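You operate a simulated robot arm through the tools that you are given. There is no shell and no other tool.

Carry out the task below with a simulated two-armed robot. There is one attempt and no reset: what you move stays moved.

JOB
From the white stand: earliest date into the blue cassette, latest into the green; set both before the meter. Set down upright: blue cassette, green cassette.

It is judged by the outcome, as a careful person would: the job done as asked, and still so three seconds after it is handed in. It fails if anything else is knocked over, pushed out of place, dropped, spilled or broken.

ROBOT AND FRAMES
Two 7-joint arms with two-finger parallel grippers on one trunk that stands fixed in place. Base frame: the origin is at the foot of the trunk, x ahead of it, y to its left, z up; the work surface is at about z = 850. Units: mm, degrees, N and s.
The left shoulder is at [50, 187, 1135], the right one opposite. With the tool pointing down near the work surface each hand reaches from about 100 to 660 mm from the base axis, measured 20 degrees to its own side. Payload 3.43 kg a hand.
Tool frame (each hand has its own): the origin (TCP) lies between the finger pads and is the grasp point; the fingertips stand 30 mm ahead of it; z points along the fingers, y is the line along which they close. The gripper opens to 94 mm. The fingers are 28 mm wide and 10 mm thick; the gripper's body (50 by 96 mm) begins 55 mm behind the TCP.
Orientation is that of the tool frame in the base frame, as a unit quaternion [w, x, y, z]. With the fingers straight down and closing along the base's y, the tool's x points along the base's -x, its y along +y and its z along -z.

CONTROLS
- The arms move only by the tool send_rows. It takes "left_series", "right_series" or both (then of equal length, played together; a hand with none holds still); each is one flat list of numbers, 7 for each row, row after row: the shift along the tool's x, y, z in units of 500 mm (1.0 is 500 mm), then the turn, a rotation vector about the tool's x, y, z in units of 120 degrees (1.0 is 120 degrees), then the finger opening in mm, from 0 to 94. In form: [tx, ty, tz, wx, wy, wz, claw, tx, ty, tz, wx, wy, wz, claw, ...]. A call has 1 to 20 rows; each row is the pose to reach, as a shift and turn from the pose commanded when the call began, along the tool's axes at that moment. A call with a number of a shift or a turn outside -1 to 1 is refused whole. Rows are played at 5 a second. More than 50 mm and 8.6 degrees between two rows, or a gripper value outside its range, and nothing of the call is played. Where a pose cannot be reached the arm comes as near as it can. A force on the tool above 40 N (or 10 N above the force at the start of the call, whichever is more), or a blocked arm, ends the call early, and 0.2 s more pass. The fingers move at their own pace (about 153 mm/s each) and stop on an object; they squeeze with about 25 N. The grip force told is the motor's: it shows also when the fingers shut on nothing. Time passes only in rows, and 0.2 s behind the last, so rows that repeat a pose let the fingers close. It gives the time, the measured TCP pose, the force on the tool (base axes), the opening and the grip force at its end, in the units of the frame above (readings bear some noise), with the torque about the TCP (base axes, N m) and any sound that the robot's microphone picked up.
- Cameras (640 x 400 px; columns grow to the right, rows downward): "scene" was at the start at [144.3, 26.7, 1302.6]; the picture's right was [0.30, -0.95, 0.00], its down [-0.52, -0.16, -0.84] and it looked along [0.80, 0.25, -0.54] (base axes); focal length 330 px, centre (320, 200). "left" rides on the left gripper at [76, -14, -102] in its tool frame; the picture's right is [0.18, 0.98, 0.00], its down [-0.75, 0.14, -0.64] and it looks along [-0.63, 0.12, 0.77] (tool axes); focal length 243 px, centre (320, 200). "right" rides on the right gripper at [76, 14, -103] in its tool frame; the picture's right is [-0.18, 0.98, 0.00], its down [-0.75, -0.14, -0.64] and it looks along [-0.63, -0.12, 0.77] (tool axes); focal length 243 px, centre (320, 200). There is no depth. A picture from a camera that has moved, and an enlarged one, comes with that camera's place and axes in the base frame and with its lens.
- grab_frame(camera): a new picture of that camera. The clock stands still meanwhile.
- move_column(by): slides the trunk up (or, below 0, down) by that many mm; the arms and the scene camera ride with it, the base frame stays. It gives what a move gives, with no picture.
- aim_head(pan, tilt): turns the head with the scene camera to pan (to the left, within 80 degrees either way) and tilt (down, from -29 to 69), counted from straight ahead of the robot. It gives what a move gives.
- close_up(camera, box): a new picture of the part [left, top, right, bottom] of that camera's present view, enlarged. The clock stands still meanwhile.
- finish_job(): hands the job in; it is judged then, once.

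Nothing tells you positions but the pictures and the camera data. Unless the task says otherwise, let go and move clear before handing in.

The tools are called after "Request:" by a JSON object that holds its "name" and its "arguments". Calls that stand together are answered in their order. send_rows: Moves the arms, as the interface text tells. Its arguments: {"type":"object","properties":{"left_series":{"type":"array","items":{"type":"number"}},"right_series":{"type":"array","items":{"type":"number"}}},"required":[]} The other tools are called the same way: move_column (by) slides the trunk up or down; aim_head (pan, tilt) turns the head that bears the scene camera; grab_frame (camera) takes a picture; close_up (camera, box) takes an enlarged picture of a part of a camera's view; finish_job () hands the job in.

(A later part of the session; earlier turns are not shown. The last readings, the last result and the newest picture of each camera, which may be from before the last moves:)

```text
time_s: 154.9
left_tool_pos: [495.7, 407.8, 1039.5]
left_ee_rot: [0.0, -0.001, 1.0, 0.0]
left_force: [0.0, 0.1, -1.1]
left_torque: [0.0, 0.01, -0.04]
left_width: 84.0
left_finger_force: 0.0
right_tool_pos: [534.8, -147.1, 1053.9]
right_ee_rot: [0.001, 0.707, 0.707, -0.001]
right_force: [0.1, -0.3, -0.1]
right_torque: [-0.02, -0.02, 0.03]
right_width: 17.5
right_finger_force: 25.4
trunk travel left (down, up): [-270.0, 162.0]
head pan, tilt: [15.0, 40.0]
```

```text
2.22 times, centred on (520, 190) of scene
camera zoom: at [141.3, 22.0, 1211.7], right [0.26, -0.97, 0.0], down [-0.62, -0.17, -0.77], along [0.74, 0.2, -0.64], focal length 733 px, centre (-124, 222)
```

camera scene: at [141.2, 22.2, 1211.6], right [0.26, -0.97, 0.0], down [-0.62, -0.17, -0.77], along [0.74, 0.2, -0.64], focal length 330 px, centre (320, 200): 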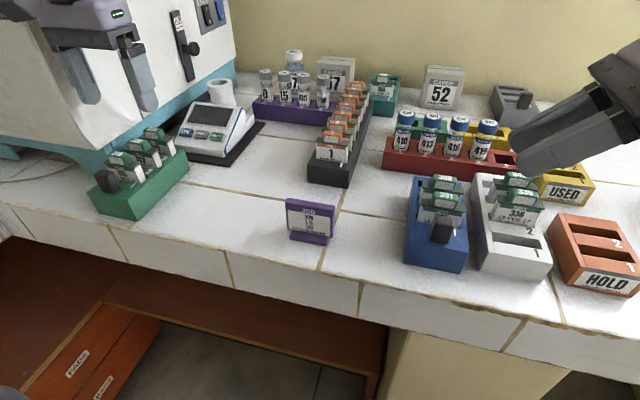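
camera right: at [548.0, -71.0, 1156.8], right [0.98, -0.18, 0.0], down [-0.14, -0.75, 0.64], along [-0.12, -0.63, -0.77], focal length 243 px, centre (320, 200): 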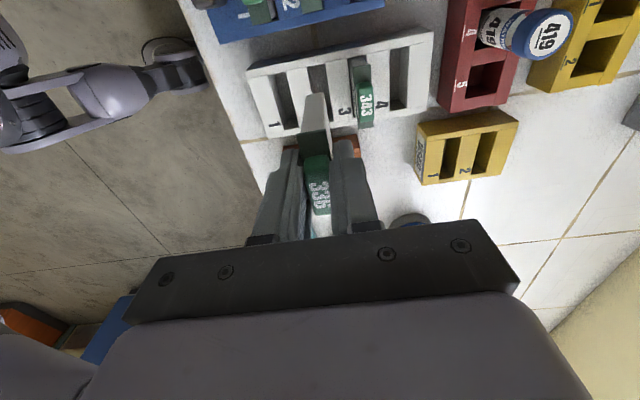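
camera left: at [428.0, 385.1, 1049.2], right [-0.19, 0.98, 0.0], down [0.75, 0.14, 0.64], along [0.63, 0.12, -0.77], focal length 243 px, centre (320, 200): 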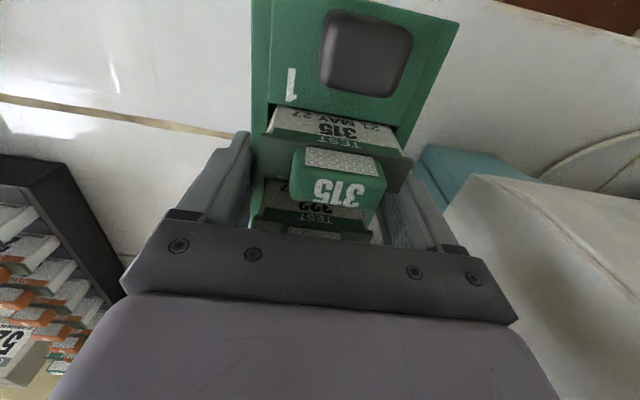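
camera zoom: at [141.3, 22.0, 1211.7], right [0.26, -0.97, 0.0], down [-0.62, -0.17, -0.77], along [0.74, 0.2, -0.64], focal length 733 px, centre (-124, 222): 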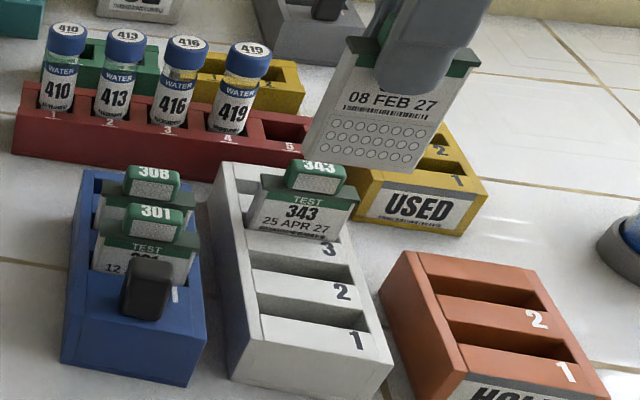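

336 (08 FEB 27) is out. Moving it above blue's slot 3.

Request:
{"name": "send_rows", "arguments": {"right_series": [0.05, 0.024, 0, 0, 0, 0, 0, 0.1, 0.048, 0, 0, 0, 0, 0, 0.15, 0.072, 0, 0, 0, 0, 0, 0.194, 0.094, 0, 0, 0, 0, 0, 0.194, 0.094, 0, 0, 0, 0, 0]}}

Request:
{"name": "grab_frame", "arguments": {"camera": "right"}}

Request:
{"name": "close_up", "arguments": {"camera": "right", "box": [230, 20, 410, 130]}}

```text
time_s: 156.1
left_tool_pos: [494.5, 407.7, 1039.6]
left_ee_rot: [0.0, -0.002, 1.0, -0.001]
left_force: [0.8, 0.4, -0.7]
left_torque: [-0.05, 0.03, 0.02]
left_width: 84.2
left_finger_force: 0.0
right_tool_pos: [571.2, -53.4, 1049.4]
right_ee_rot: [0.002, 0.706, 0.709, 0.0]
right_force: [0.8, 1.0, 0.1]
right_torque: [-0.01, -0.02, -0.01]
right_width: 17.5
right_finger_force: 24.9
right hand out of reach, approached as far as the arm can: row 4, 5
trunk travel left (down, up): [-270.0, 162.0]
head pan, tilt: [15.0, 40.0]
```

```text
taken
camera right: at [584.9, 22.4, 1152.1], right [0.98, -0.18, 0.0], down [-0.14, -0.75, 0.64], along [-0.11, -0.63, -0.76], focal length 243 px, centre (320, 200)
```

right: 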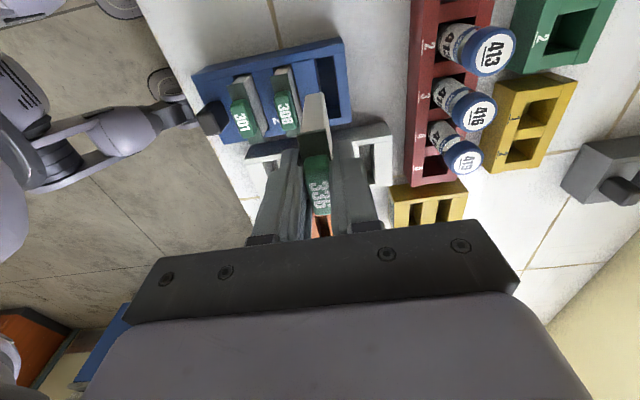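

```text
3.56 times, centred on (320, 75) of right
camera zoom: at [584.9, 22.4, 1152.1], right [0.98, -0.18, 0.0], down [-0.14, -0.75, 0.64], along [-0.11, -0.63, -0.76], focal length 863 px, centre (320, 644)
```

zoom: 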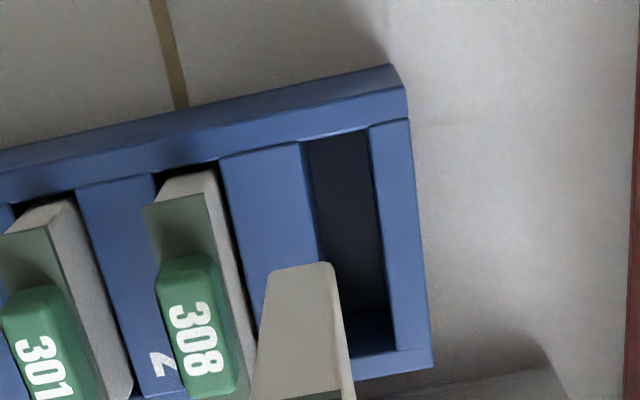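

The trunk is too low for this reach. I'll raise it back by 80 mm to the height that worked for green.

Request:
{"name": "move_column", "arguments": {"by": 80}}

Request:
{"name": "send_rows", "arguments": {"right_series": [0, 0, 0.05, 0, 0, 0, 0, 0, 0, 0.1, 0, 0, 0, 0, 0, 0, 0.15, 0, 0, 0, 0, 0, 0, 0.15, 0, 0, 0, 0]}}

```text
time_s: 157.3
left_tool_pos: [496.4, 406.8, 1119.8]
left_ee_rot: [0.0, -0.001, 1.0, 0.0]
left_force: [0.2, -0.2, -0.1]
left_torque: [0.0, 0.0, -0.01]
left_width: 84.0
left_finger_force: 0.0
right_tool_pos: [570.8, -54.0, 1128.1]
right_ee_rot: [0.001, 0.707, 0.708, 0.0]
right_force: [-0.7, -1.2, 0.2]
right_torque: [0.01, 0.02, 0.02]
right_width: 17.3
right_finger_force: 24.8
trunk travel left (down, up): [-350.0, 82.0]
head pan, tilt: [15.0, 40.0]
```

```text
time_s: 158.3
left_tool_pos: [494.5, 406.1, 1119.0]
left_ee_rot: [-0.001, -0.001, 1.0, 0.001]
left_force: [0.0, -0.3, 0.5]
left_torque: [0.01, 0.0, 0.01]
left_width: 84.2
left_finger_force: 0.1
right_tool_pos: [570.8, -54.1, 1054.6]
right_ee_rot: [0.001, 0.707, 0.707, 0.001]
right_force: [0.2, 0.0, -0.3]
right_torque: [0.01, 0.02, 0.01]
right_width: 17.3
right_finger_force: 25.4
trunk travel left (down, up): [-350.0, 82.0]
head pan, tilt: [15.0, 40.0]
```

Request:
{"name": "send_rows", "arguments": {"right_series": [0.006, 0.01, 0, 0, 0, 0, 0, 0.0118, 0.0196, 0, 0, 0, 0, 0, 0.0118, 0.0196, 0, 0, 0, 0, 0]}}

Request:
{"name": "close_up", "arguments": {"camera": "right", "box": [230, 20, 410, 130]}}

```text
time_s: 159.1
left_tool_pos: [495.1, 406.6, 1120.0]
left_ee_rot: [-0.001, -0.001, 1.0, 0.0]
left_force: [-0.4, 1.2, -0.4]
left_torque: [-0.03, 0.01, 0.01]
left_width: 83.8
left_finger_force: 0.0
right_tool_pos: [581.6, -48.4, 1053.3]
right_ee_rot: [0.001, 0.707, 0.708, 0.0]
right_force: [0.1, -0.2, -0.3]
right_torque: [-0.04, -0.01, -0.02]
right_width: 17.5
right_finger_force: 25.0
trunk travel left (down, up): [-350.0, 82.0]
head pan, tilt: [15.0, 40.0]
```

```text
3.56 times, centred on (320, 75) of right
camera zoom: at [595.3, 27.3, 1157.2], right [0.98, -0.18, 0.0], down [-0.14, -0.75, 0.64], along [-0.12, -0.63, -0.77], focal length 863 px, centre (320, 644)
```

zoom: 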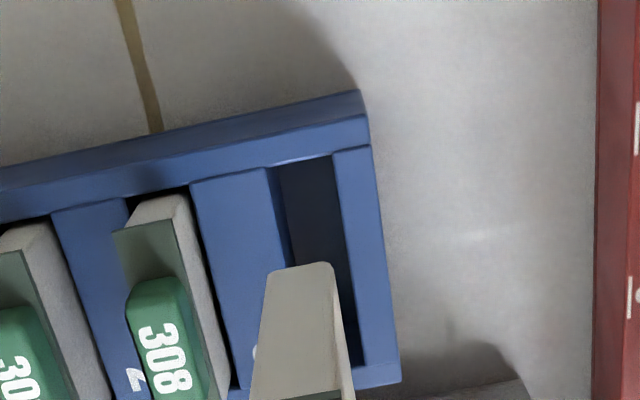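

The card is within the slot outline; I'll shift -0.9 mm in x to centre it and lower.

Request:
{"name": "send_rows", "arguments": {"right_series": [0, -0.0018, 0.03, 0, 0, 0, 0, 0, -0.0018, 0.06, 0, 0, 0, 0, 0, -0.0018, 0.09, 0, 0, 0, 0, 0, -0.0018, 0.12, 0, 0, 0, 0, 0, -0.0018, 0.145, 0, 0, 0, 0, 0, -0.0018, 0.165, 0, 0, 0, 0, 0, -0.0018, 0.185, 0, 0, 0, 0, 0, -0.0018, 0.185, 0, 0, 0, 0]}}

Request:
{"name": "close_up", "arguments": {"camera": "right", "box": [210, 0, 410, 200]}}

```text
time_s: 160.9
left_tool_pos: [495.6, 406.9, 1119.6]
left_ee_rot: [-0.001, -0.001, 1.0, 0.0]
left_force: [-0.3, -0.6, 0.3]
left_torque: [-0.01, 0.02, -0.02]
left_width: 84.0
left_finger_force: 0.1
right_tool_pos: [581.0, -47.6, 960.2]
right_ee_rot: [0.002, 0.707, 0.707, -0.001]
right_force: [0.7, 0.3, -0.4]
right_torque: [0.01, 0.01, 0.0]
right_width: 17.4
right_finger_force: 25.0
trunk travel left (down, up): [-350.0, 82.0]
head pan, tilt: [15.0, 40.0]
```

```text
2.00 times, centred on (310, 100) of right
camera zoom: at [594.3, 27.1, 1063.9], right [0.98, -0.18, 0.0], down [-0.14, -0.75, 0.64], along [-0.12, -0.63, -0.77], focal length 485 px, centre (340, 400)
```

zoom: 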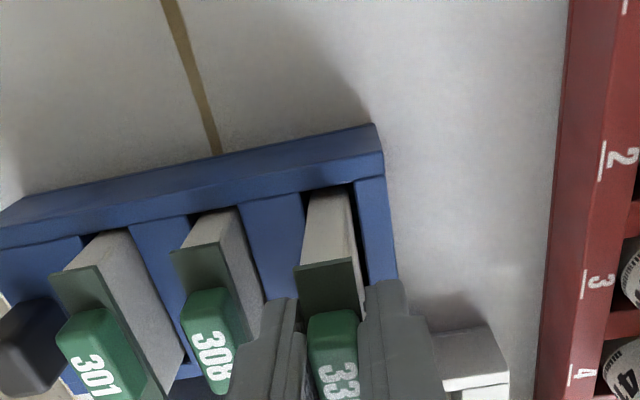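

Inside the slot, no resistance. Lowering to seat.

Request:
{"name": "send_rows", "arguments": {"right_series": [0, 0, 0.01, 0, 0, 0, 0, 0, 0, 0.02, 0, 0, 0, 0, 0, 0, 0.03, 0, 0, 0, 0, 0, 0, 0.038, 0, 0, 0, 0, 0, 0, 0.043, 0, 0, 0, 0, 0, 0, 0.046, 0, 0, 0, 0, 0, 0, 0.049, 0, 0, 0, 0, 0, 0, 0.05, 0, 0, 0, 0]}}

```text
time_s: 162.7
left_tool_pos: [494.0, 407.6, 1120.8]
left_ee_rot: [0.001, -0.001, 1.0, 0.0]
left_force: [-0.1, 0.2, -0.5]
left_torque: [-0.01, 0.0, 0.02]
left_width: 84.1
left_finger_force: 0.1
right_tool_pos: [580.4, -48.4, 936.8]
right_ee_rot: [0.001, 0.707, 0.708, 0.0]
right_force: [0.2, 1.0, 5.2]
right_torque: [-0.03, 0.0, 0.0]
right_width: 17.3
right_finger_force: 24.4
trunk travel left (down, up): [-350.0, 82.0]
head pan, tilt: [15.0, 40.0]
```

Seated (5 N contact, same height as green). Release and lift.

Request:
{"name": "send_rows", "arguments": {"right_series": [0, 0, 0, 0, 0, 0, 24, 0, 0, 0, 0, 0, 0, 29, 0, 0, 0, 0, 0, 0, 29, 0, 0, -0.02, 0, 0, 0, 29, 0, 0, -0.05, 0, 0, 0, 29, 0, 0, -0.1, 0, 0, 0, 29, 0, 0, -0.16, 0, 0, 0, 29, 0, 0, -0.22, 0, 0, 0, 29, 0, 0, -0.22, 0, 0, 0, 29]}}

Request:
{"name": "grab_frame", "arguments": {"camera": "scene"}}

Request:
{"name": "close_up", "arguments": {"camera": "scene", "box": [380, 170, 560, 320]}}

```text
time_s: 164.7
left_tool_pos: [494.7, 406.7, 1119.2]
left_ee_rot: [0.001, 0.0, 1.0, 0.0]
left_force: [0.0, -0.2, -0.4]
left_torque: [0.01, -0.01, 0.02]
left_width: 84.1
left_finger_force: 0.0
right_tool_pos: [579.4, -49.3, 1046.4]
right_ee_rot: [0.001, 0.706, 0.708, 0.0]
right_force: [-0.4, 0.3, 0.1]
right_torque: [0.01, 0.0, 0.0]
right_width: 28.9
right_finger_force: 0.1
trunk travel left (down, up): [-350.0, 82.0]
head pan, tilt: [15.0, 40.0]
```

```text
taken
camera scene: at [141.4, 22.0, 1291.6], right [0.26, -0.97, 0.0], down [-0.62, -0.17, -0.77], along [0.74, 0.2, -0.64], focal length 330 px, centre (320, 200)
```

scene: 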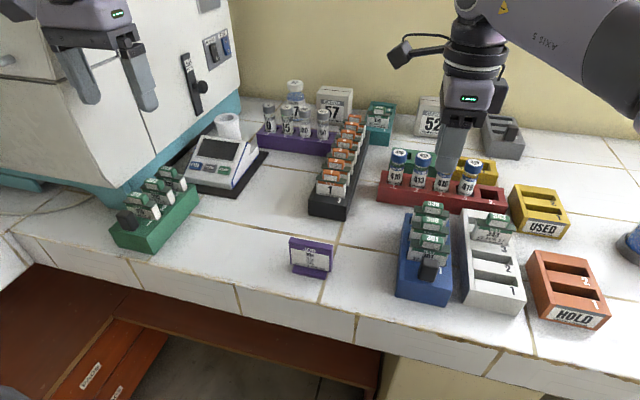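

```text
2.67 times, centred on (470, 245) of scene
camera zoom: at [141.4, 22.0, 1291.6], right [0.26, -0.97, 0.0], down [-0.62, -0.17, -0.77], along [0.74, 0.2, -0.64], focal length 880 px, centre (-80, 80)
```

zoom: 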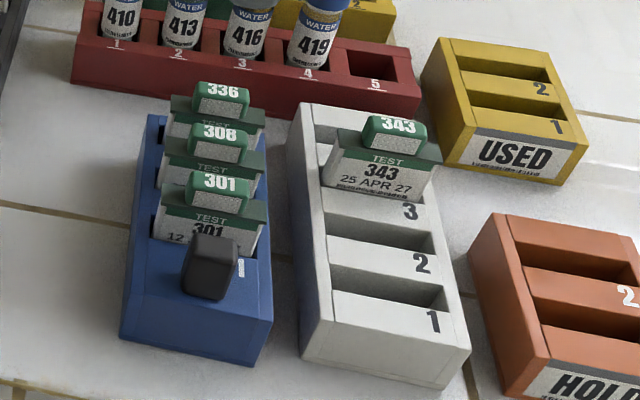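

Blue now has 301, 308 and 336, and the white stand keeps only 343. I'll move the right hand back to the handle side, lower the trunk again, and tilt.

Request:
{"name": "send_rows", "arguments": {"right_series": [-0.033, -0.058, -0.042, 0, 0, 0, 29, -0.066, -0.116, -0.084, 0, 0, 0, 29, -0.099, -0.174, -0.126, 0, 0, 0, 29, -0.132, -0.232, -0.168, 0, 0, 0, 29]}}

Request:
{"name": "move_column", "arguments": {"by": -80}}

Request:
{"name": "send_rows", "arguments": {"right_series": [0, 0, 0, 0, 0.0625, 0, 28, 0, 0, 0, 0, 0.125, 0, 28, 0, 0, 0, 0, 0.1875, 0, 28, 0, 0, 0, 0, 0.25, 0, 28, 0, 0, 0, 0, 0.3125, 0, 28, 0, 0, 0, 0, 0.375, 0, 28]}}

Request:
{"name": "grab_frame", "arguments": {"camera": "right"}}

Request:
{"name": "close_up", "arguments": {"camera": "right", "box": [290, 80, 410, 200]}}

```text
time_s: 165.7
left_tool_pos: [493.6, 406.8, 1119.4]
left_ee_rot: [0.001, -0.001, 1.0, 0.0]
left_force: [-0.7, -0.1, 0.1]
left_torque: [0.03, 0.0, 0.01]
left_width: 84.0
left_finger_force: 0.0
right_tool_pos: [463.2, -114.3, 1131.9]
right_ee_rot: [0.002, 0.706, 0.708, -0.001]
right_force: [-0.4, 0.8, 1.1]
right_torque: [-0.01, -0.01, 0.0]
right_width: 29.0
right_finger_force: 0.2
trunk travel left (down, up): [-350.0, 82.0]
head pan, tilt: [15.0, 40.0]
```

```text
time_s: 166.9
left_tool_pos: [494.2, 405.4, 1038.5]
left_ee_rot: [0.0, -0.001, 1.0, 0.0]
left_force: [1.2, -0.8, 0.6]
left_torque: [-0.01, 0.01, 0.03]
left_width: 83.9
left_finger_force: 0.0
right_tool_pos: [464.1, -113.4, 1050.7]
right_ee_rot: [0.001, 0.706, 0.708, 0.0]
right_force: [0.5, 0.9, -0.1]
right_torque: [0.01, -0.02, 0.02]
right_width: 29.2
right_finger_force: 0.0
trunk travel left (down, up): [-270.0, 162.0]
head pan, tilt: [15.0, 40.0]
```

```text
time_s: 168.3
left_tool_pos: [495.2, 407.1, 1039.2]
left_ee_rot: [0.0, -0.001, 1.0, 0.0]
left_force: [0.4, 0.3, 0.6]
left_torque: [-0.02, 0.01, -0.01]
left_width: 84.0
left_finger_force: 0.0
right_tool_pos: [464.1, -113.5, 1050.5]
right_ee_rot: [-0.271, 0.652, 0.655, 0.27]
right_force: [0.4, 0.3, 0.1]
right_torque: [0.0, 0.01, 0.01]
right_width: 27.9
right_finger_force: 0.1
trunk travel left (down, up): [-270.0, 162.0]
head pan, tilt: [15.0, 40.0]
```

```text
taken
camera right: at [477.8, -132.5, 1177.7], right [0.98, -0.13, -0.13], down [-0.14, -0.99, -0.08], along [-0.12, 0.1, -0.99], focal length 243 px, centre (320, 200)
```

right: 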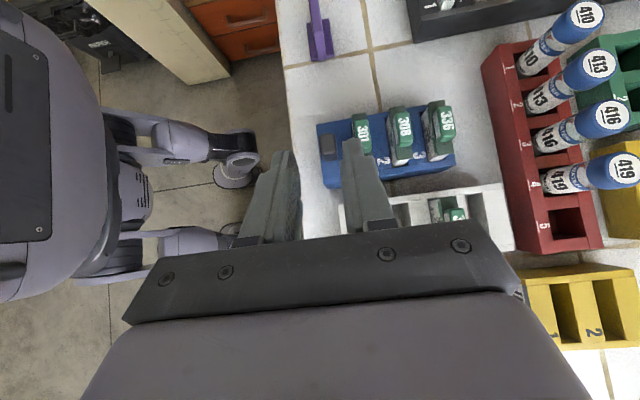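

```text
3.33 times, centred on (350, 140) of right
camera zoom: at [477.8, -132.5, 1177.7], right [0.98, -0.13, -0.13], down [-0.14, -0.99, -0.08], along [-0.12, 0.1, -0.99], focal length 809 px, centre (220, 400)
```

zoom: 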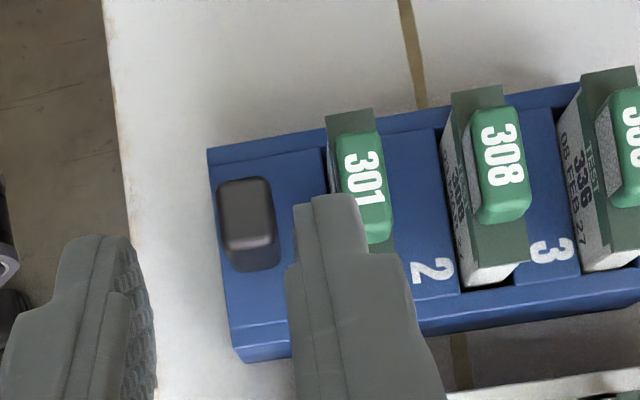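

Handle at about (464.5, -50.6). Approaching, stopping 30 mm short.

Request:
{"name": "send_rows", "arguments": {"right_series": [-0.05, -0.001, 0.059, 0, 0, 0, 26, -0.1005, -0.0022, 0.1184, 0, 0, 0, 26, -0.1005, -0.0022, 0.1484, 0, 0, 0, 26, -0.1005, -0.0022, 0.1784, 0, 0, 0, 26, -0.1005, -0.0022, 0.1784, 0, 0, 0, 26]}}

Request:
{"name": "close_up", "arguments": {"camera": "right", "box": [250, 60, 400, 240]}}

```text
time_s: 169.5
left_tool_pos: [494.9, 407.1, 1039.8]
left_ee_rot: [-0.001, -0.001, 1.0, 0.0]
left_force: [0.7, -0.2, 0.9]
left_torque: [0.02, 0.0, -0.04]
left_width: 83.9
left_finger_force: 0.0
right_tool_pos: [463.3, -84.8, 950.7]
right_ee_rot: [-0.27, 0.653, 0.654, 0.271]
right_force: [-0.3, 0.1, 0.5]
right_torque: [0.01, -0.02, 0.0]
right_width: 25.9
right_finger_force: 0.1
trunk travel left (down, up): [-270.0, 162.0]
head pan, tilt: [15.0, 40.0]
```

```text
2.22 times, centred on (325, 150) of right
camera zoom: at [477.0, -104.5, 1077.8], right [0.98, -0.13, -0.13], down [-0.14, -0.99, -0.08], along [-0.12, 0.09, -0.99], focal length 539 px, centre (309, 311)
```

zoom: 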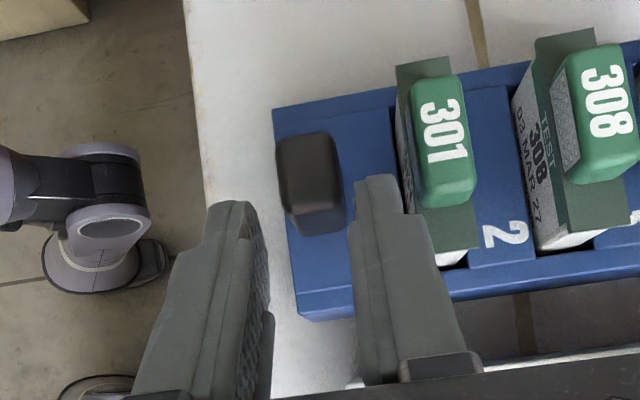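

Same relation as before. Advance, close, and test-lift.

Request:
{"name": "send_rows", "arguments": {"right_series": [0, 0.001, 0.015, 0, 0, 0, 26, 0, 0.001, 0.03, 0, 0, 0, 26, 0, 0.001, 0.045, 0, 0, 0, 26, 0, 0.001, 0.058, 0, 0, 0, 26, 0, 0.001, 0.058, 0, 0, 0, 26]}}

Request:
{"name": "send_rows", "arguments": {"right_series": [0, 0, 0, 0, 0, 0, 20, 0, 0, 0, 0, 0, 0, 12, 0, 0, 0, 0, 0, 0, 2, 0, 0, 0, 0, 0, 0, 0, 0.004, 0, -0.004, 0, 0, 0, 0, 0.015, 0, -0.015, 0, 0, 0, 0, 0.015, 0, -0.015, 0, 0, 0, 0]}}

Request:
{"name": "close_up", "arguments": {"camera": "scene", "box": [370, 130, 560, 280]}}

Request:
{"name": "close_up", "arguments": {"camera": "right", "box": [250, 60, 470, 240]}}

```text
time_s: 170.7
left_tool_pos: [493.4, 405.7, 1039.6]
left_ee_rot: [0.001, -0.001, 1.0, 0.0]
left_force: [0.3, -0.1, -0.6]
left_torque: [0.01, -0.01, 0.01]
left_width: 84.0
left_finger_force: 0.1
right_tool_pos: [462.4, -65.2, 930.7]
right_ee_rot: [-0.268, 0.654, 0.654, 0.271]
right_force: [0.0, -0.4, 0.0]
right_torque: [-0.07, 0.02, 0.01]
right_width: 26.0
right_finger_force: 0.1
trunk travel left (down, up): [-270.0, 162.0]
head pan, tilt: [15.0, 40.0]
```

```text
time_s: 172.3
left_tool_pos: [495.7, 407.8, 1039.9]
left_ee_rot: [0.0, 0.0, 1.0, 0.0]
left_force: [-0.6, 0.0, 0.4]
left_torque: [0.03, 0.03, 0.0]
left_width: 84.0
left_finger_force: 0.1
right_tool_pos: [462.2, -65.0, 941.2]
right_ee_rot: [-0.269, 0.653, 0.654, 0.27]
right_force: [0.1, -0.8, -2.4]
right_torque: [-0.03, 0.12, -0.01]
right_width: 17.4
right_finger_force: 24.9
trunk travel left (down, up): [-270.0, 162.0]
head pan, tilt: [15.0, 40.0]
```

```text
2.67 times, centred on (465, 205) of scene
camera zoom: at [141.5, 22.0, 1211.6], right [0.26, -0.97, 0.0], down [-0.62, -0.17, -0.77], along [0.74, 0.2, -0.64], focal length 880 px, centre (-67, 187)
```

zoom: 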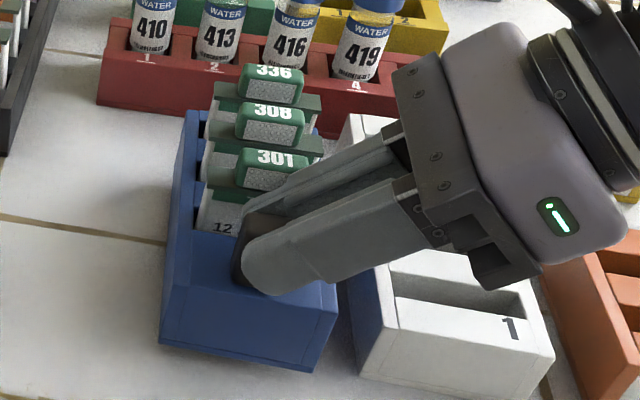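

```text
2.22 times, centred on (360, 150) of right
camera zoom: at [477.4, -84.2, 1069.0], right [0.98, -0.13, -0.13], down [-0.14, -0.99, -0.08], along [-0.12, 0.09, -0.99], focal length 539 px, centre (231, 311)
```

zoom: 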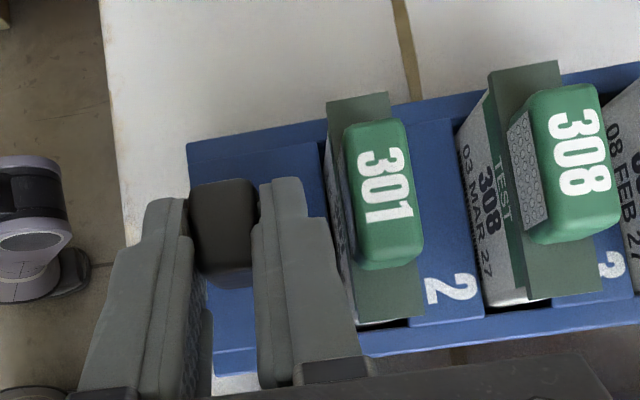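

Held level. Lift and carry to the relay spot.

Request:
{"name": "send_rows", "arguments": {"right_series": [0.02, 0, -0.02, 0, 0, 0, 0, 0.05, 0, -0.05, 0, 0, 0, 0, 0.08, 0, -0.08, 0, 0, 0, 0, 0.11, 0, -0.11, 0, 0, 0, 0, 0.134, 0, -0.134, 0, 0, 0, 0, 0.134, 0, -0.134, 0, 0, 0, 0]}}

Request:
{"name": "send_rows", "arguments": {"right_series": [0.02, -0.003, 0.02, 0, 0, 0, 0, 0.055, -0.008, 0.055, 0, 0, 0, 0, 0.095, -0.014, 0.095, 0, 0, 0, 0, 0.135, -0.02, 0.135, 0, 0, 0, 0, 0.175, -0.026, 0.175, 0, 0, 0, 0, 0.215, -0.032, 0.215, 0, 0, 0, 0, 0.255, -0.038, 0.255, 0, 0, 0, 0, 0.295, -0.045, 0.295, 0, 0, 0, 0, 0.335, -0.051, 0.335, 0, 0, 0, 0, 0.365, -0.056, 0.365, 0, 0, 0, 0, 0.377, -0.058, 0.377, 0, 0, 0, 0, 0.377, -0.058, 0.377, 0, 0, 0, 0]}}

Request:
{"name": "grab_frame", "arguments": {"camera": "scene"}}

Request:
{"name": "grab_frame", "arguments": {"camera": "right"}}

```text
time_s: 173.7
left_tool_pos: [493.9, 406.3, 1039.2]
left_ee_rot: [0.0, -0.001, 1.0, 0.0]
left_force: [-0.2, -0.1, 0.5]
left_torque: [0.0, 0.02, -0.01]
left_width: 83.9
left_finger_force: 0.1
right_tool_pos: [463.5, -65.4, 1037.7]
right_ee_rot: [-0.27, 0.652, 0.655, 0.269]
right_force: [0.3, -0.4, -1.6]
right_torque: [-0.05, 0.15, 0.01]
right_width: 17.6
right_finger_force: 25.1
trunk travel left (down, up): [-270.0, 162.0]
head pan, tilt: [15.0, 40.0]
```

```text
time_s: 176.3
left_tool_pos: [494.9, 407.0, 1039.5]
left_ee_rot: [0.0, -0.002, 1.0, 0.0]
left_force: [-1.2, 0.4, -0.4]
left_torque: [0.0, -0.03, -0.03]
left_width: 84.2
left_finger_force: 0.1
right_tool_pos: [433.8, 201.2, 1035.3]
right_ee_rot: [-0.268, 0.653, 0.654, 0.271]
right_force: [-0.1, 0.7, -2.7]
right_torque: [0.02, 0.11, 0.02]
right_width: 17.4
right_finger_force: 25.2
trunk travel left (down, up): [-270.0, 162.0]
head pan, tilt: [15.0, 40.0]
```

```text
taken
camera scene: at [141.5, 22.1, 1211.6], right [0.26, -0.97, 0.0], down [-0.62, -0.17, -0.77], along [0.74, 0.2, -0.64], focal length 330 px, centre (320, 200)
```

scene: 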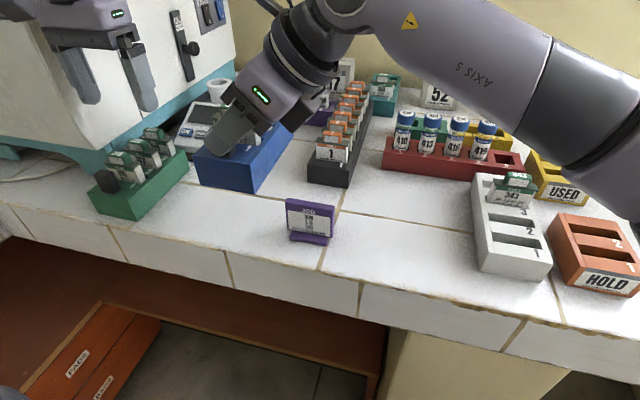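

```text
taken
camera right: at [447.8, 182.4, 1162.9], right [0.98, -0.13, -0.13], down [-0.14, -0.99, -0.08], along [-0.12, 0.09, -0.99], focal length 243 px, centre (320, 200)
```

right: 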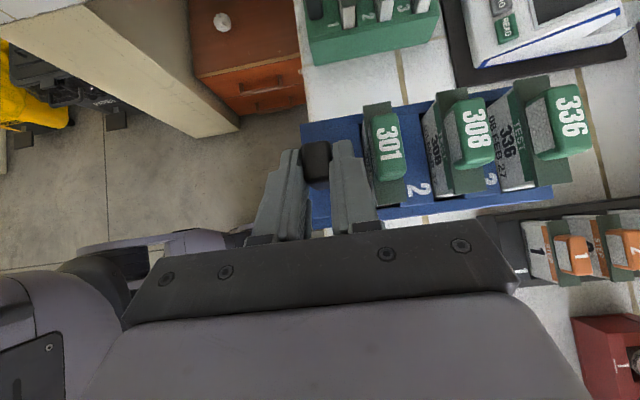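

Lowering at the relay spot.

Request:
{"name": "send_rows", "arguments": {"right_series": [-0.03, 0, 0.03, 0, 0, 0, 0, -0.065, 0, 0.065, 0, 0, 0, 0, -0.1, 0, 0.1, 0, 0, 0, 0, -0.125, 0, 0.125, 0, 0, 0, 0, -0.14, 0, 0.14, 0, 0, 0, 0, -0.14, 0, 0.14, 0, 0, 0, 0]}}

Request:
{"name": "send_rows", "arguments": {"right_series": [-0.003, 0, 0.003, 0, 0, 0, 0, -0.006, 0, 0.006, 0, 0, 0, 0, -0.008, 0, 0.008, 0, 0, 0, 0, -0.0095, 0, 0.0095, 0, 0, 0, 0]}}

```text
time_s: 177.7
left_tool_pos: [495.1, 407.5, 1038.6]
left_ee_rot: [0.0, -0.002, 1.0, 0.0]
left_force: [-0.4, -0.2, -0.7]
left_torque: [0.0, 0.02, -0.04]
left_width: 83.8
left_finger_force: 0.1
right_tool_pos: [436.5, 202.3, 936.2]
right_ee_rot: [-0.269, 0.653, 0.655, 0.269]
right_force: [0.5, 0.8, -1.8]
right_torque: [-0.05, 0.13, 0.03]
right_width: 17.6
right_finger_force: 24.7
trunk travel left (down, up): [-270.0, 162.0]
head pan, tilt: [15.0, 40.0]
```

```text
time_s: 178.7
left_tool_pos: [494.8, 407.5, 1040.1]
left_ee_rot: [0.001, -0.001, 1.0, 0.0]
left_force: [-0.4, -0.8, -1.0]
left_torque: [0.01, 0.0, 0.02]
left_width: 84.0
left_finger_force: 0.0
right_tool_pos: [434.4, 200.5, 930.6]
right_ee_rot: [-0.269, 0.653, 0.655, 0.27]
right_force: [1.1, -0.8, 2.0]
right_torque: [-0.21, 0.04, 0.02]
right_width: 17.5
right_finger_force: 25.7
trunk travel left (down, up): [-270.0, 162.0]
head pan, tilt: [15.0, 40.0]
```

Touchdown. Open and retreat as before.

Request:
{"name": "send_rows", "arguments": {"right_series": [0, 0, 0, 0, 0, 0, 20, 0, 0, 0, 0, 0, 0, 24, 0, 0, 0, 0, 0, 0, 26, 0, 0, 0, 0, 0, 0, 26, 0, 0, -0.02, 0, 0, 0, 26, 0, 0, -0.06, 0, 0, 0, 26, 0, 0, -0.1, 0, 0, 0, 26, 0, 0, -0.14, 0, 0, 0, 30, 0.056, 0, -0.196, 0, 0, 0, 34, 0.113, 0, -0.253, 0, 0, 0, 34, 0.0564, 0, -0.3096, 0, 0, 0, 34, 0, 0, -0.366, 0, 0, 0, 34, -0.0568, 0, -0.4228, 0, 0, 0, 34, -0.1134, 0, -0.479, 0, 0, 0, 34, -0.17, 0, -0.536, 0, 0, 0, 34, -0.2266, 0, -0.5926, 0, 0, 0, 34]}}

Request:
{"name": "grab_frame", "arguments": {"camera": "scene"}}

```text
time_s: 182.1
left_tool_pos: [495.0, 405.5, 1039.3]
left_ee_rot: [0.001, -0.001, 1.0, 0.0]
left_force: [-0.4, 0.2, 1.9]
left_torque: [-0.02, 0.03, 0.0]
left_width: 84.0
left_finger_force: 0.1
right_tool_pos: [434.1, -88.7, 1059.9]
right_ee_rot: [-0.27, 0.652, 0.655, 0.27]
right_force: [0.1, 0.1, 0.1]
right_torque: [0.0, -0.01, -0.01]
right_width: 33.7
right_finger_force: 0.1
trunk travel left (down, up): [-270.0, 162.0]
head pan, tilt: [15.0, 40.0]
```

```text
taken
camera scene: at [141.3, 21.8, 1211.7], right [0.26, -0.97, 0.0], down [-0.62, -0.17, -0.77], along [0.74, 0.2, -0.64], focal length 330 px, centre (320, 200)
```

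scene: 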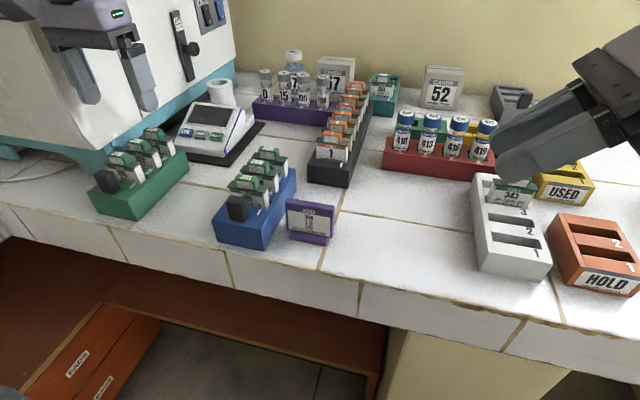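

Blue is at the relay spot. Left hand over it.

Request:
{"name": "send_rows", "arguments": {"left_series": [0, -0.08, 0, 0, 0, 0, 86, -0.002, -0.16, 0.015, 0, 0, 0, 86, -0.004, -0.24, 0.03, 0, 0, 0, 86, -0.006, -0.32, 0.045, 0, 0, 0, 86, -0.008, -0.378, 0.054, 0, 0, 0, 86, -0.008, -0.378, 0.054, 0, 0, 0, 86]}}

Request:
{"name": "close_up", "arguments": {"camera": "left", "box": [230, 40, 430, 180]}}

```text
time_s: 183.5
left_tool_pos: [500.4, 217.0, 1011.7]
left_ee_rot: [0.001, 0.0, 1.0, -0.001]
left_force: [-0.2, -0.1, 0.3]
left_torque: [0.0, 0.02, -0.03]
left_width: 86.0
left_finger_force: 0.1
right_tool_pos: [434.2, -89.4, 1060.6]
right_ee_rot: [-0.268, 0.654, 0.653, 0.271]
right_force: [0.6, -0.1, -0.8]
right_torque: [0.02, 0.0, -0.01]
right_width: 34.1
right_finger_force: 0.0
trunk travel left (down, up): [-270.0, 162.0]
head pan, tilt: [15.0, 40.0]
```

```text
2.86 times, centred on (330, 110) of left
camera zoom: at [422.4, 204.0, 1113.3], right [-0.19, 0.98, 0.0], down [0.75, 0.14, 0.64], along [0.63, 0.12, -0.77], focal length 693 px, centre (291, 457)
```

zoom: 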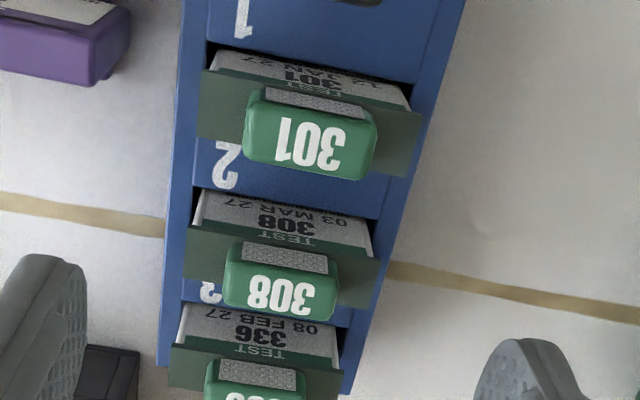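

Aligned (blue centre about (495, 217)). Descend to z≈903, a bit higher than last time to keep the palm off the knobs.

Request:
{"name": "send_rows", "arguments": {"left_series": [0, 0, 0.05, 0, 0, 0, 84, 0, 0, 0.1, 0, 0, 0, 84, 0, 0, 0.15, 0, 0, 0, 84, 0, 0, 0.19, 0, 0, 0, 84, 0, 0, 0.21, 0, 0, 0, 84, 0, 0, 0.217, 0, 0, 0, 84, 0, 0, 0.217, 0, 0, 0, 84]}}

Request:
{"name": "send_rows", "arguments": {"left_series": [0, 0, 0, 0, 0, 0, 78, 0, 0, 0, 0, 0, 0, 70, 0, 0, 0, 0, 0, 0, 40, 0, 0, 0, 0, 0, 0, 40]}}

Request:
{"name": "send_rows", "arguments": {"left_series": [0, 0, -0.006, 0, 0, 0, 40, 0, 0, -0.016, 0, 0, 0, 40, 0, 0, -0.016, 0, 0, 0, 40]}}

Request:
{"name": "close_up", "arguments": {"camera": "scene", "box": [190, 80, 370, 260]}}

```text
time_s: 185.1
left_tool_pos: [500.0, 217.2, 904.0]
left_ee_rot: [0.0, -0.001, 1.0, 0.0]
left_force: [0.1, 0.1, -0.3]
left_torque: [-0.01, -0.01, 0.0]
left_width: 83.8
left_finger_force: 0.2
right_tool_pos: [434.5, -89.6, 1059.9]
right_ee_rot: [-0.27, 0.653, 0.654, 0.271]
right_force: [0.8, 1.3, 0.2]
right_torque: [-0.01, 0.02, -0.01]
right_width: 34.3
right_finger_force: 0.1
trunk travel left (down, up): [-270.0, 162.0]
head pan, tilt: [15.0, 40.0]
```

```text
time_s: 186.1
left_tool_pos: [500.4, 217.7, 903.2]
left_ee_rot: [0.001, -0.001, 1.0, 0.0]
left_force: [-0.4, -0.3, -0.5]
left_torque: [-0.03, -0.02, 0.01]
left_width: 74.5
left_finger_force: 25.1
right_tool_pos: [435.5, -89.2, 1059.4]
right_ee_rot: [-0.27, 0.653, 0.654, 0.27]
right_force: [-0.2, -0.1, 1.2]
right_torque: [-0.05, 0.01, -0.01]
right_width: 34.0
right_finger_force: 0.0
trunk travel left (down, up): [-270.0, 162.0]
head pan, tilt: [15.0, 40.0]
```

```text
time_s: 186.9
left_tool_pos: [499.3, 217.1, 912.1]
left_ee_rot: [0.0, -0.002, 1.0, 0.0]
left_force: [-0.2, 0.9, -1.6]
left_torque: [0.03, -0.03, -0.03]
left_width: 74.6
left_finger_force: 25.1
right_tool_pos: [434.0, -88.3, 1059.9]
right_ee_rot: [-0.269, 0.653, 0.655, 0.269]
right_force: [0.3, 0.5, -0.2]
right_torque: [-0.02, 0.02, 0.04]
right_width: 34.1
right_finger_force: 0.1
trunk travel left (down, up): [-270.0, 162.0]
head pan, tilt: [15.0, 40.0]
```

```text
2.22 times, centred on (280, 170) of scene
camera zoom: at [141.5, 22.1, 1211.6], right [0.26, -0.97, 0.0], down [-0.62, -0.17, -0.77], along [0.74, 0.2, -0.64], focal length 733 px, centre (409, 267)
```

zoom: 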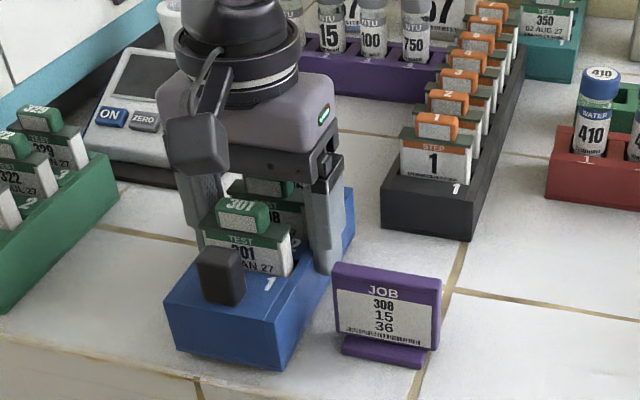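

Held. Lift 40 mm, carry to y≈338 and check the gap to green before lowering.

Request:
{"name": "send_rows", "arguments": {"left_series": [0, 0, -0.03, 0, 0, 0, 40, 0, 0, -0.07, 0, 0, 0, 40, -0.002, 0.03, -0.08, 0, 0, 0, 40, -0.004, 0.08, -0.08, 0, 0, 0, 40, -0.006, 0.13, -0.08, 0, 0, 0, 40, -0.009, 0.18, -0.08, 0, 0, 0, 40, -0.012, 0.22, -0.08, 0, 0, 0, 40, -0.012, 0.242, -0.08, 0, 0, 0, 40, -0.012, 0.242, -0.08, 0, 0, 0, 40]}}

Request:
{"name": "aim_head", "arguments": {"pan": 35, "tilt": 40}}

Request:
{"name": "grab_frame", "arguments": {"camera": "scene"}}

Request:
{"name": "grab_frame", "arguments": {"camera": "left"}}

Request:
{"name": "close_up", "arguments": {"camera": "scene", "box": [200, 60, 440, 240]}}

```text
time_s: 188.9
left_tool_pos: [505.4, 338.8, 951.2]
left_ee_rot: [0.0, -0.001, 1.0, 0.001]
left_force: [1.2, 0.4, -0.5]
left_torque: [0.01, 0.0, 0.01]
left_width: 74.4
left_finger_force: 24.8
right_tool_pos: [433.5, -88.7, 1059.8]
right_ee_rot: [-0.269, 0.653, 0.654, 0.269]
right_force: [-0.2, -0.2, 0.2]
right_torque: [-0.02, 0.01, 0.0]
right_width: 33.8
right_finger_force: 0.1
trunk travel left (down, up): [-270.0, 162.0]
head pan, tilt: [15.0, 40.0]
```

```text
time_s: 189.7
left_tool_pos: [505.9, 340.6, 950.0]
left_ee_rot: [0.0, 0.0, 1.0, 0.0]
left_force: [0.1, 0.4, -0.9]
left_torque: [0.01, 0.0, 0.0]
left_width: 74.1
left_finger_force: 25.2
right_tool_pos: [434.2, -88.7, 1060.9]
right_ee_rot: [-0.269, 0.653, 0.655, 0.27]
right_force: [0.7, 0.2, -0.4]
right_torque: [0.01, 0.0, 0.02]
right_width: 33.9
right_finger_force: 0.1
trunk travel left (down, up): [-270.0, 162.0]
head pan, tilt: [35.0, 40.0]
```

```text
taken
camera scene: at [129.0, 48.8, 1211.6], right [0.57, -0.82, 0.0], down [-0.53, -0.37, -0.77], along [0.63, 0.44, -0.64], focal length 330 px, centre (320, 200)
```

scene: 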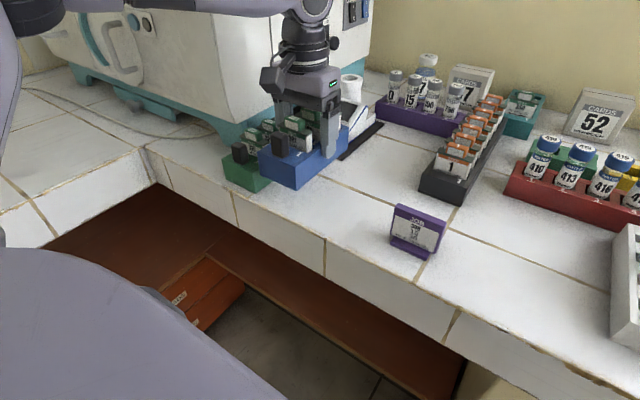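

```text
taken
camera left: at [428.0, 325.7, 1052.6], right [-0.19, 0.98, 0.0], down [0.75, 0.14, 0.64], along [0.63, 0.12, -0.77], focal length 243 px, centre (320, 200)
```

left: 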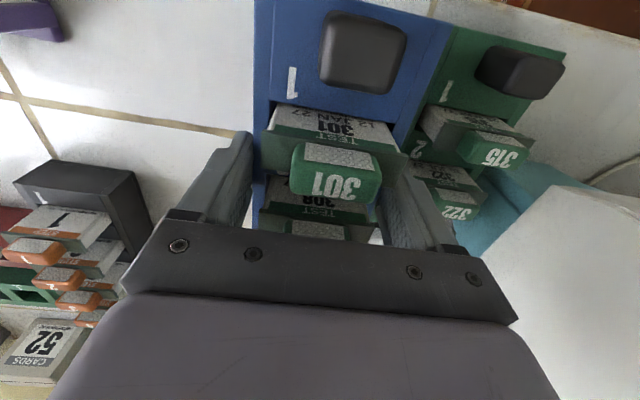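

```text
2.22 times, centred on (320, 150) of scene
camera zoom: at [129.0, 48.8, 1211.6], right [0.57, -0.82, 0.0], down [-0.53, -0.37, -0.77], along [0.63, 0.44, -0.64], focal length 733 px, centre (320, 311)
```

zoom: 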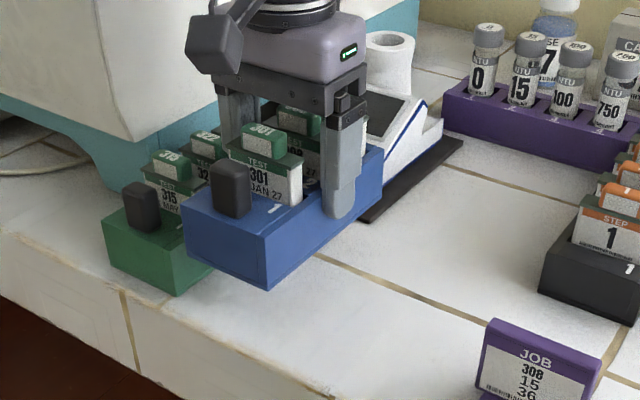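

Request:
{"name": "close_up", "arguments": {"camera": "left", "box": [370, 0, 590, 140]}}

Request:
{"name": "close_up", "arguments": {"camera": "left", "box": [380, 120, 500, 250]}}

```text
2.86 times, centred on (480, 70) of left
camera zoom: at [428.0, 325.7, 1052.6], right [-0.19, 0.98, 0.0], down [0.75, 0.14, 0.64], along [0.63, 0.12, -0.77], focal length 693 px, centre (-137, 571)
```

zoom: 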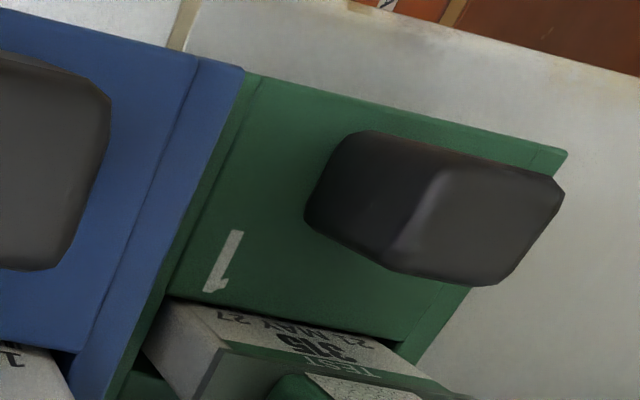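

```text
3.08 times, centred on (440, 185) of left
camera zoom: at [428.0, 325.7, 1052.6], right [-0.19, 0.98, 0.0], down [0.75, 0.14, 0.64], along [0.63, 0.12, -0.77], focal length 746 px, centre (-49, 246)
```

zoom: 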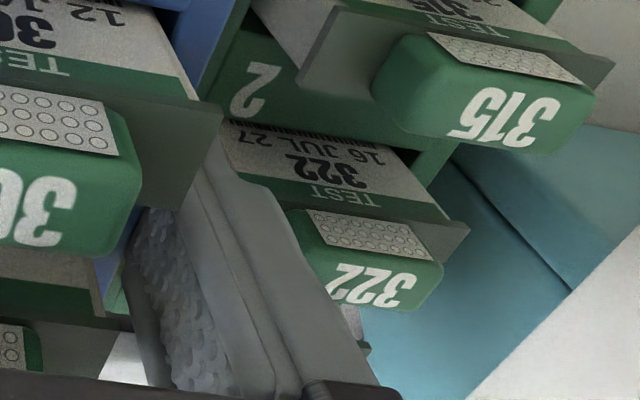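

The gap to green is a bit tight for the finger, so I'll shift blue 5 mm toward -y and lower.

Request:
{"name": "send_rows", "arguments": {"left_series": [0, -0.01, 0, 0, 0, 0, 40, 0, -0.01, 0.03, 0, 0, 0, 40, 0, -0.01, 0.06, 0, 0, 0, 40, 0, -0.01, 0.078, 0, 0, 0, 40, 0, -0.01, 0.088, 0, 0, 0, 40, 0, -0.01, 0.088, 0, 0, 0, 40]}}

Request:
{"name": "send_rows", "arguments": {"left_series": [0, 0, 0.003, 0, 0, 0, 40, 0, 0, 0.005, 0, 0, 0, 40, 0, 0, 0.007, 0, 0, 0, 40]}}

Request:
{"name": "close_up", "arguments": {"camera": "scene", "box": [200, 60, 440, 240]}}

```text
time_s: 191.1
left_tool_pos: [505.1, 333.4, 907.2]
left_ee_rot: [0.0, 0.0, 1.0, 0.0]
left_force: [0.8, -0.7, -2.8]
left_torque: [0.02, 0.0, 0.01]
left_width: 74.4
left_finger_force: 25.2
right_tool_pos: [435.5, -88.9, 1060.8]
right_ee_rot: [-0.268, 0.653, 0.655, 0.27]
right_force: [0.2, 0.2, -0.1]
right_torque: [0.03, -0.01, 0.01]
right_width: 33.9
right_finger_force: 0.0
trunk travel left (down, up): [-270.0, 162.0]
head pan, tilt: [35.0, 40.0]
```

```text
time_s: 191.9
left_tool_pos: [505.2, 333.4, 904.1]
left_ee_rot: [0.0, 0.0, 1.0, 0.001]
left_force: [0.4, -0.3, -1.6]
left_torque: [0.01, -0.01, 0.01]
left_width: 74.2
left_finger_force: 24.9
right_tool_pos: [434.9, -89.7, 1060.2]
right_ee_rot: [-0.269, 0.652, 0.656, 0.269]
right_force: [0.4, -0.1, 0.3]
right_torque: [0.01, 0.0, 0.0]
right_width: 34.1
right_finger_force: 0.0
trunk travel left (down, up): [-270.0, 162.0]
head pan, tilt: [35.0, 40.0]
```

```text
2.22 times, centred on (320, 150) of scene
camera zoom: at [129.0, 48.9, 1211.6], right [0.57, -0.82, 0.0], down [-0.53, -0.37, -0.77], along [0.63, 0.44, -0.64], focal length 733 px, centre (320, 311)
```

zoom: 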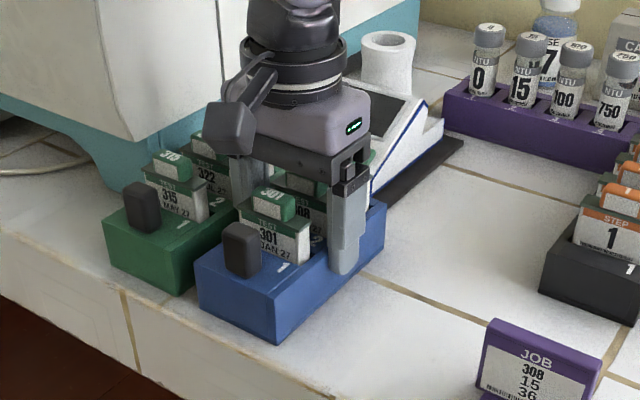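

Request:
{"name": "send_rows", "arguments": {"left_series": [0, 0, 0.002, 0, 0, 0, 40, 0, 0, 0.004, 0, 0, 0, 40, 0, 0, 0.006, 0, 0, 0, 40]}}

```text
time_s: 192.7
left_tool_pos: [505.4, 333.6, 904.0]
left_ee_rot: [0.003, 0.0, 1.0, 0.0]
left_force: [-3.8, 4.2, 15.7]
left_torque: [0.04, 0.74, -0.17]
left_width: 74.6
left_finger_force: 25.2
right_tool_pos: [432.6, -89.9, 1061.3]
right_ee_rot: [-0.27, 0.652, 0.655, 0.271]
right_force: [-0.7, -0.1, 0.1]
right_torque: [0.0, -0.02, 0.04]
right_width: 34.2
right_finger_force: 0.0
trunk travel left (down, up): [-270.0, 162.0]
head pan, tilt: [35.0, 40.0]
```

Firm contact now. Ease 2 mm and open slightly, then check.

Request:
{"name": "send_rows", "arguments": {"left_series": [0, 0, -0.002, 0, 0, 0, 40, 0, 0, -0.004, 0, 0, 0, 40, 0, 0, -0.004, 0, 0, 0, 76, 0, 0, -0.004, 0, 0, 0, 79, 0, 0, -0.004, 0, 0, 0, 81, 0, 0, -0.004, 0, 0, 0, 81]}}

Request:
{"name": "close_up", "arguments": {"camera": "scene", "box": [200, 60, 440, 240]}}

Request:
{"name": "grab_frame", "arguments": {"camera": "left"}}

```text
time_s: 194.1
left_tool_pos: [505.2, 333.9, 904.4]
left_ee_rot: [0.001, -0.001, 1.0, 0.0]
left_force: [-0.2, 0.0, -1.7]
left_torque: [0.01, 0.01, -0.05]
left_width: 81.5
left_finger_force: 0.1
right_tool_pos: [434.1, -88.6, 1059.5]
right_ee_rot: [-0.269, 0.653, 0.655, 0.271]
right_force: [-0.1, -0.7, 0.3]
right_torque: [-0.01, -0.04, -0.01]
right_width: 34.0
right_finger_force: 0.0
trunk travel left (down, up): [-270.0, 162.0]
head pan, tilt: [35.0, 40.0]
```

```text
2.22 times, centred on (320, 150) of scene
camera zoom: at [128.8, 48.8, 1211.7], right [0.57, -0.82, 0.0], down [-0.53, -0.37, -0.77], along [0.63, 0.44, -0.64], focal length 733 px, centre (320, 311)
```

zoom: 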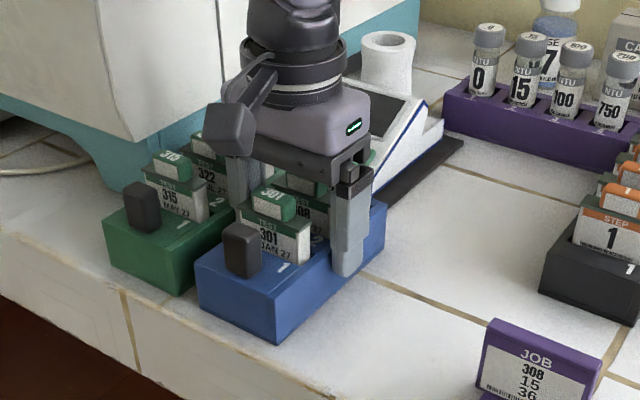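

```text
taken
camera left: at [427.6, 320.5, 1004.7], right [-0.19, 0.98, 0.0], down [0.75, 0.14, 0.64], along [0.63, 0.12, -0.77], focal length 243 px, centre (320, 200)
```

left: 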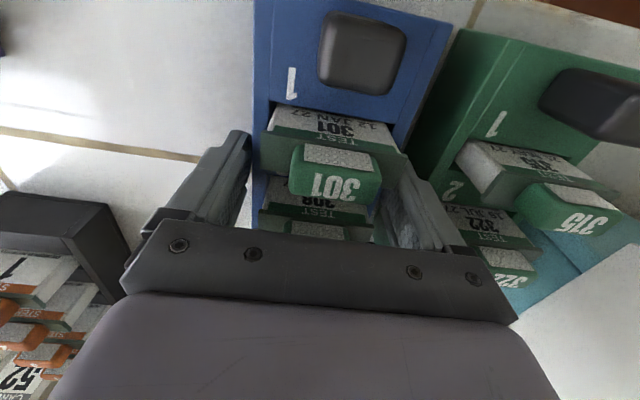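

Released and sitting flat. Lift straight up and clear.

Request:
{"name": "send_rows", "arguments": {"left_series": [0, 0, -0.02, 0, 0, 0, 81, 0, 0, -0.06, 0, 0, 0, 81, 0, 0, -0.12, 0, 0, 0, 81, 0, 0, -0.18, 0, 0, 0, 81, 0, 0, -0.25, 0, 0, 0, 81, 0.08, 0, -0.28, 0, 0, 0, 81, 0.16, -0.02, -0.3, 0, 0, 0, 81, 0.24, -0.04, -0.3, 0, 0, 0, 81]}}

Request:
{"name": "grab_frame", "arguments": {"camera": "scene"}}

Request:
{"name": "close_up", "arguments": {"camera": "scene", "box": [200, 90, 420, 230]}}

Request:
{"name": "grab_frame", "arguments": {"camera": "left"}}

```text
time_s: 195.9
left_tool_pos: [384.8, 312.4, 1053.3]
left_ee_rot: [0.0, -0.001, 1.0, 0.0]
left_force: [-0.2, -0.1, 0.7]
left_torque: [0.01, 0.0, -0.02]
left_width: 80.9
left_finger_force: 0.0
right_tool_pos: [434.4, -88.2, 1060.1]
right_ee_rot: [-0.269, 0.653, 0.654, 0.27]
right_force: [0.1, -0.9, 0.0]
right_torque: [-0.01, -0.01, 0.0]
right_width: 34.0
right_finger_force: 0.1
trunk travel left (down, up): [-270.0, 162.0]
head pan, tilt: [35.0, 40.0]
```

```text
taken
camera scene: at [128.7, 48.7, 1211.7], right [0.57, -0.82, 0.0], down [-0.53, -0.37, -0.77], along [0.63, 0.44, -0.64], focal length 330 px, centre (320, 200)
```

scene: 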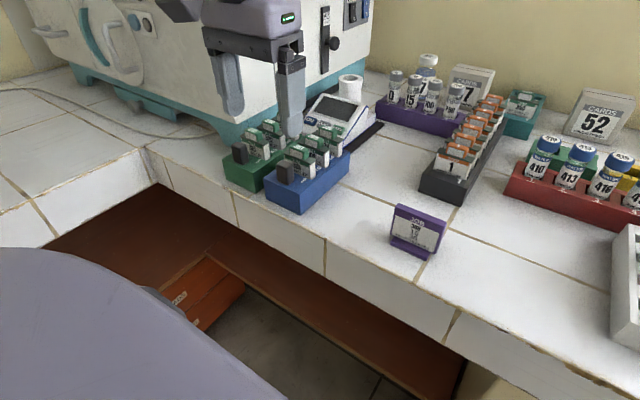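

```text
2.86 times, centred on (310, 160) of scene
camera zoom: at [128.7, 48.7, 1211.7], right [0.57, -0.82, 0.0], down [-0.53, -0.37, -0.77], along [0.63, 0.44, -0.64], focal length 942 px, centre (349, 314)
```

zoom: 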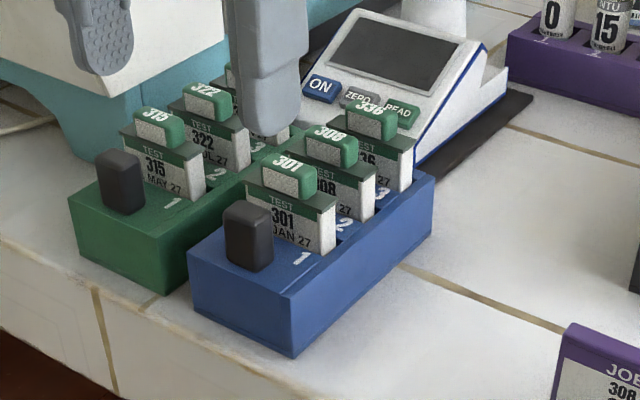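

```text
taken
camera left: at [307.7, 299.2, 1154.7], right [-0.19, 0.98, 0.0], down [0.75, 0.14, 0.64], along [0.63, 0.12, -0.77], focal length 243 px, centre (320, 200)
```

left: 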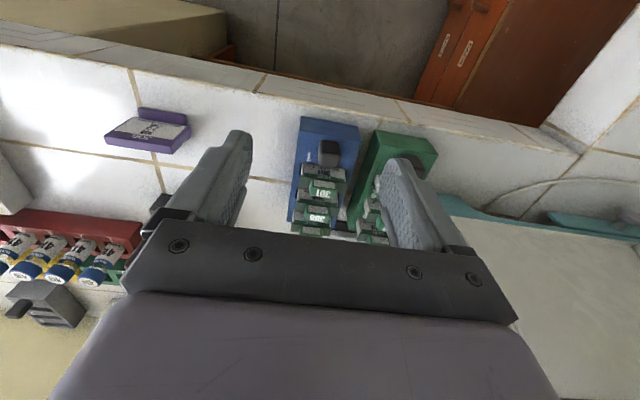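

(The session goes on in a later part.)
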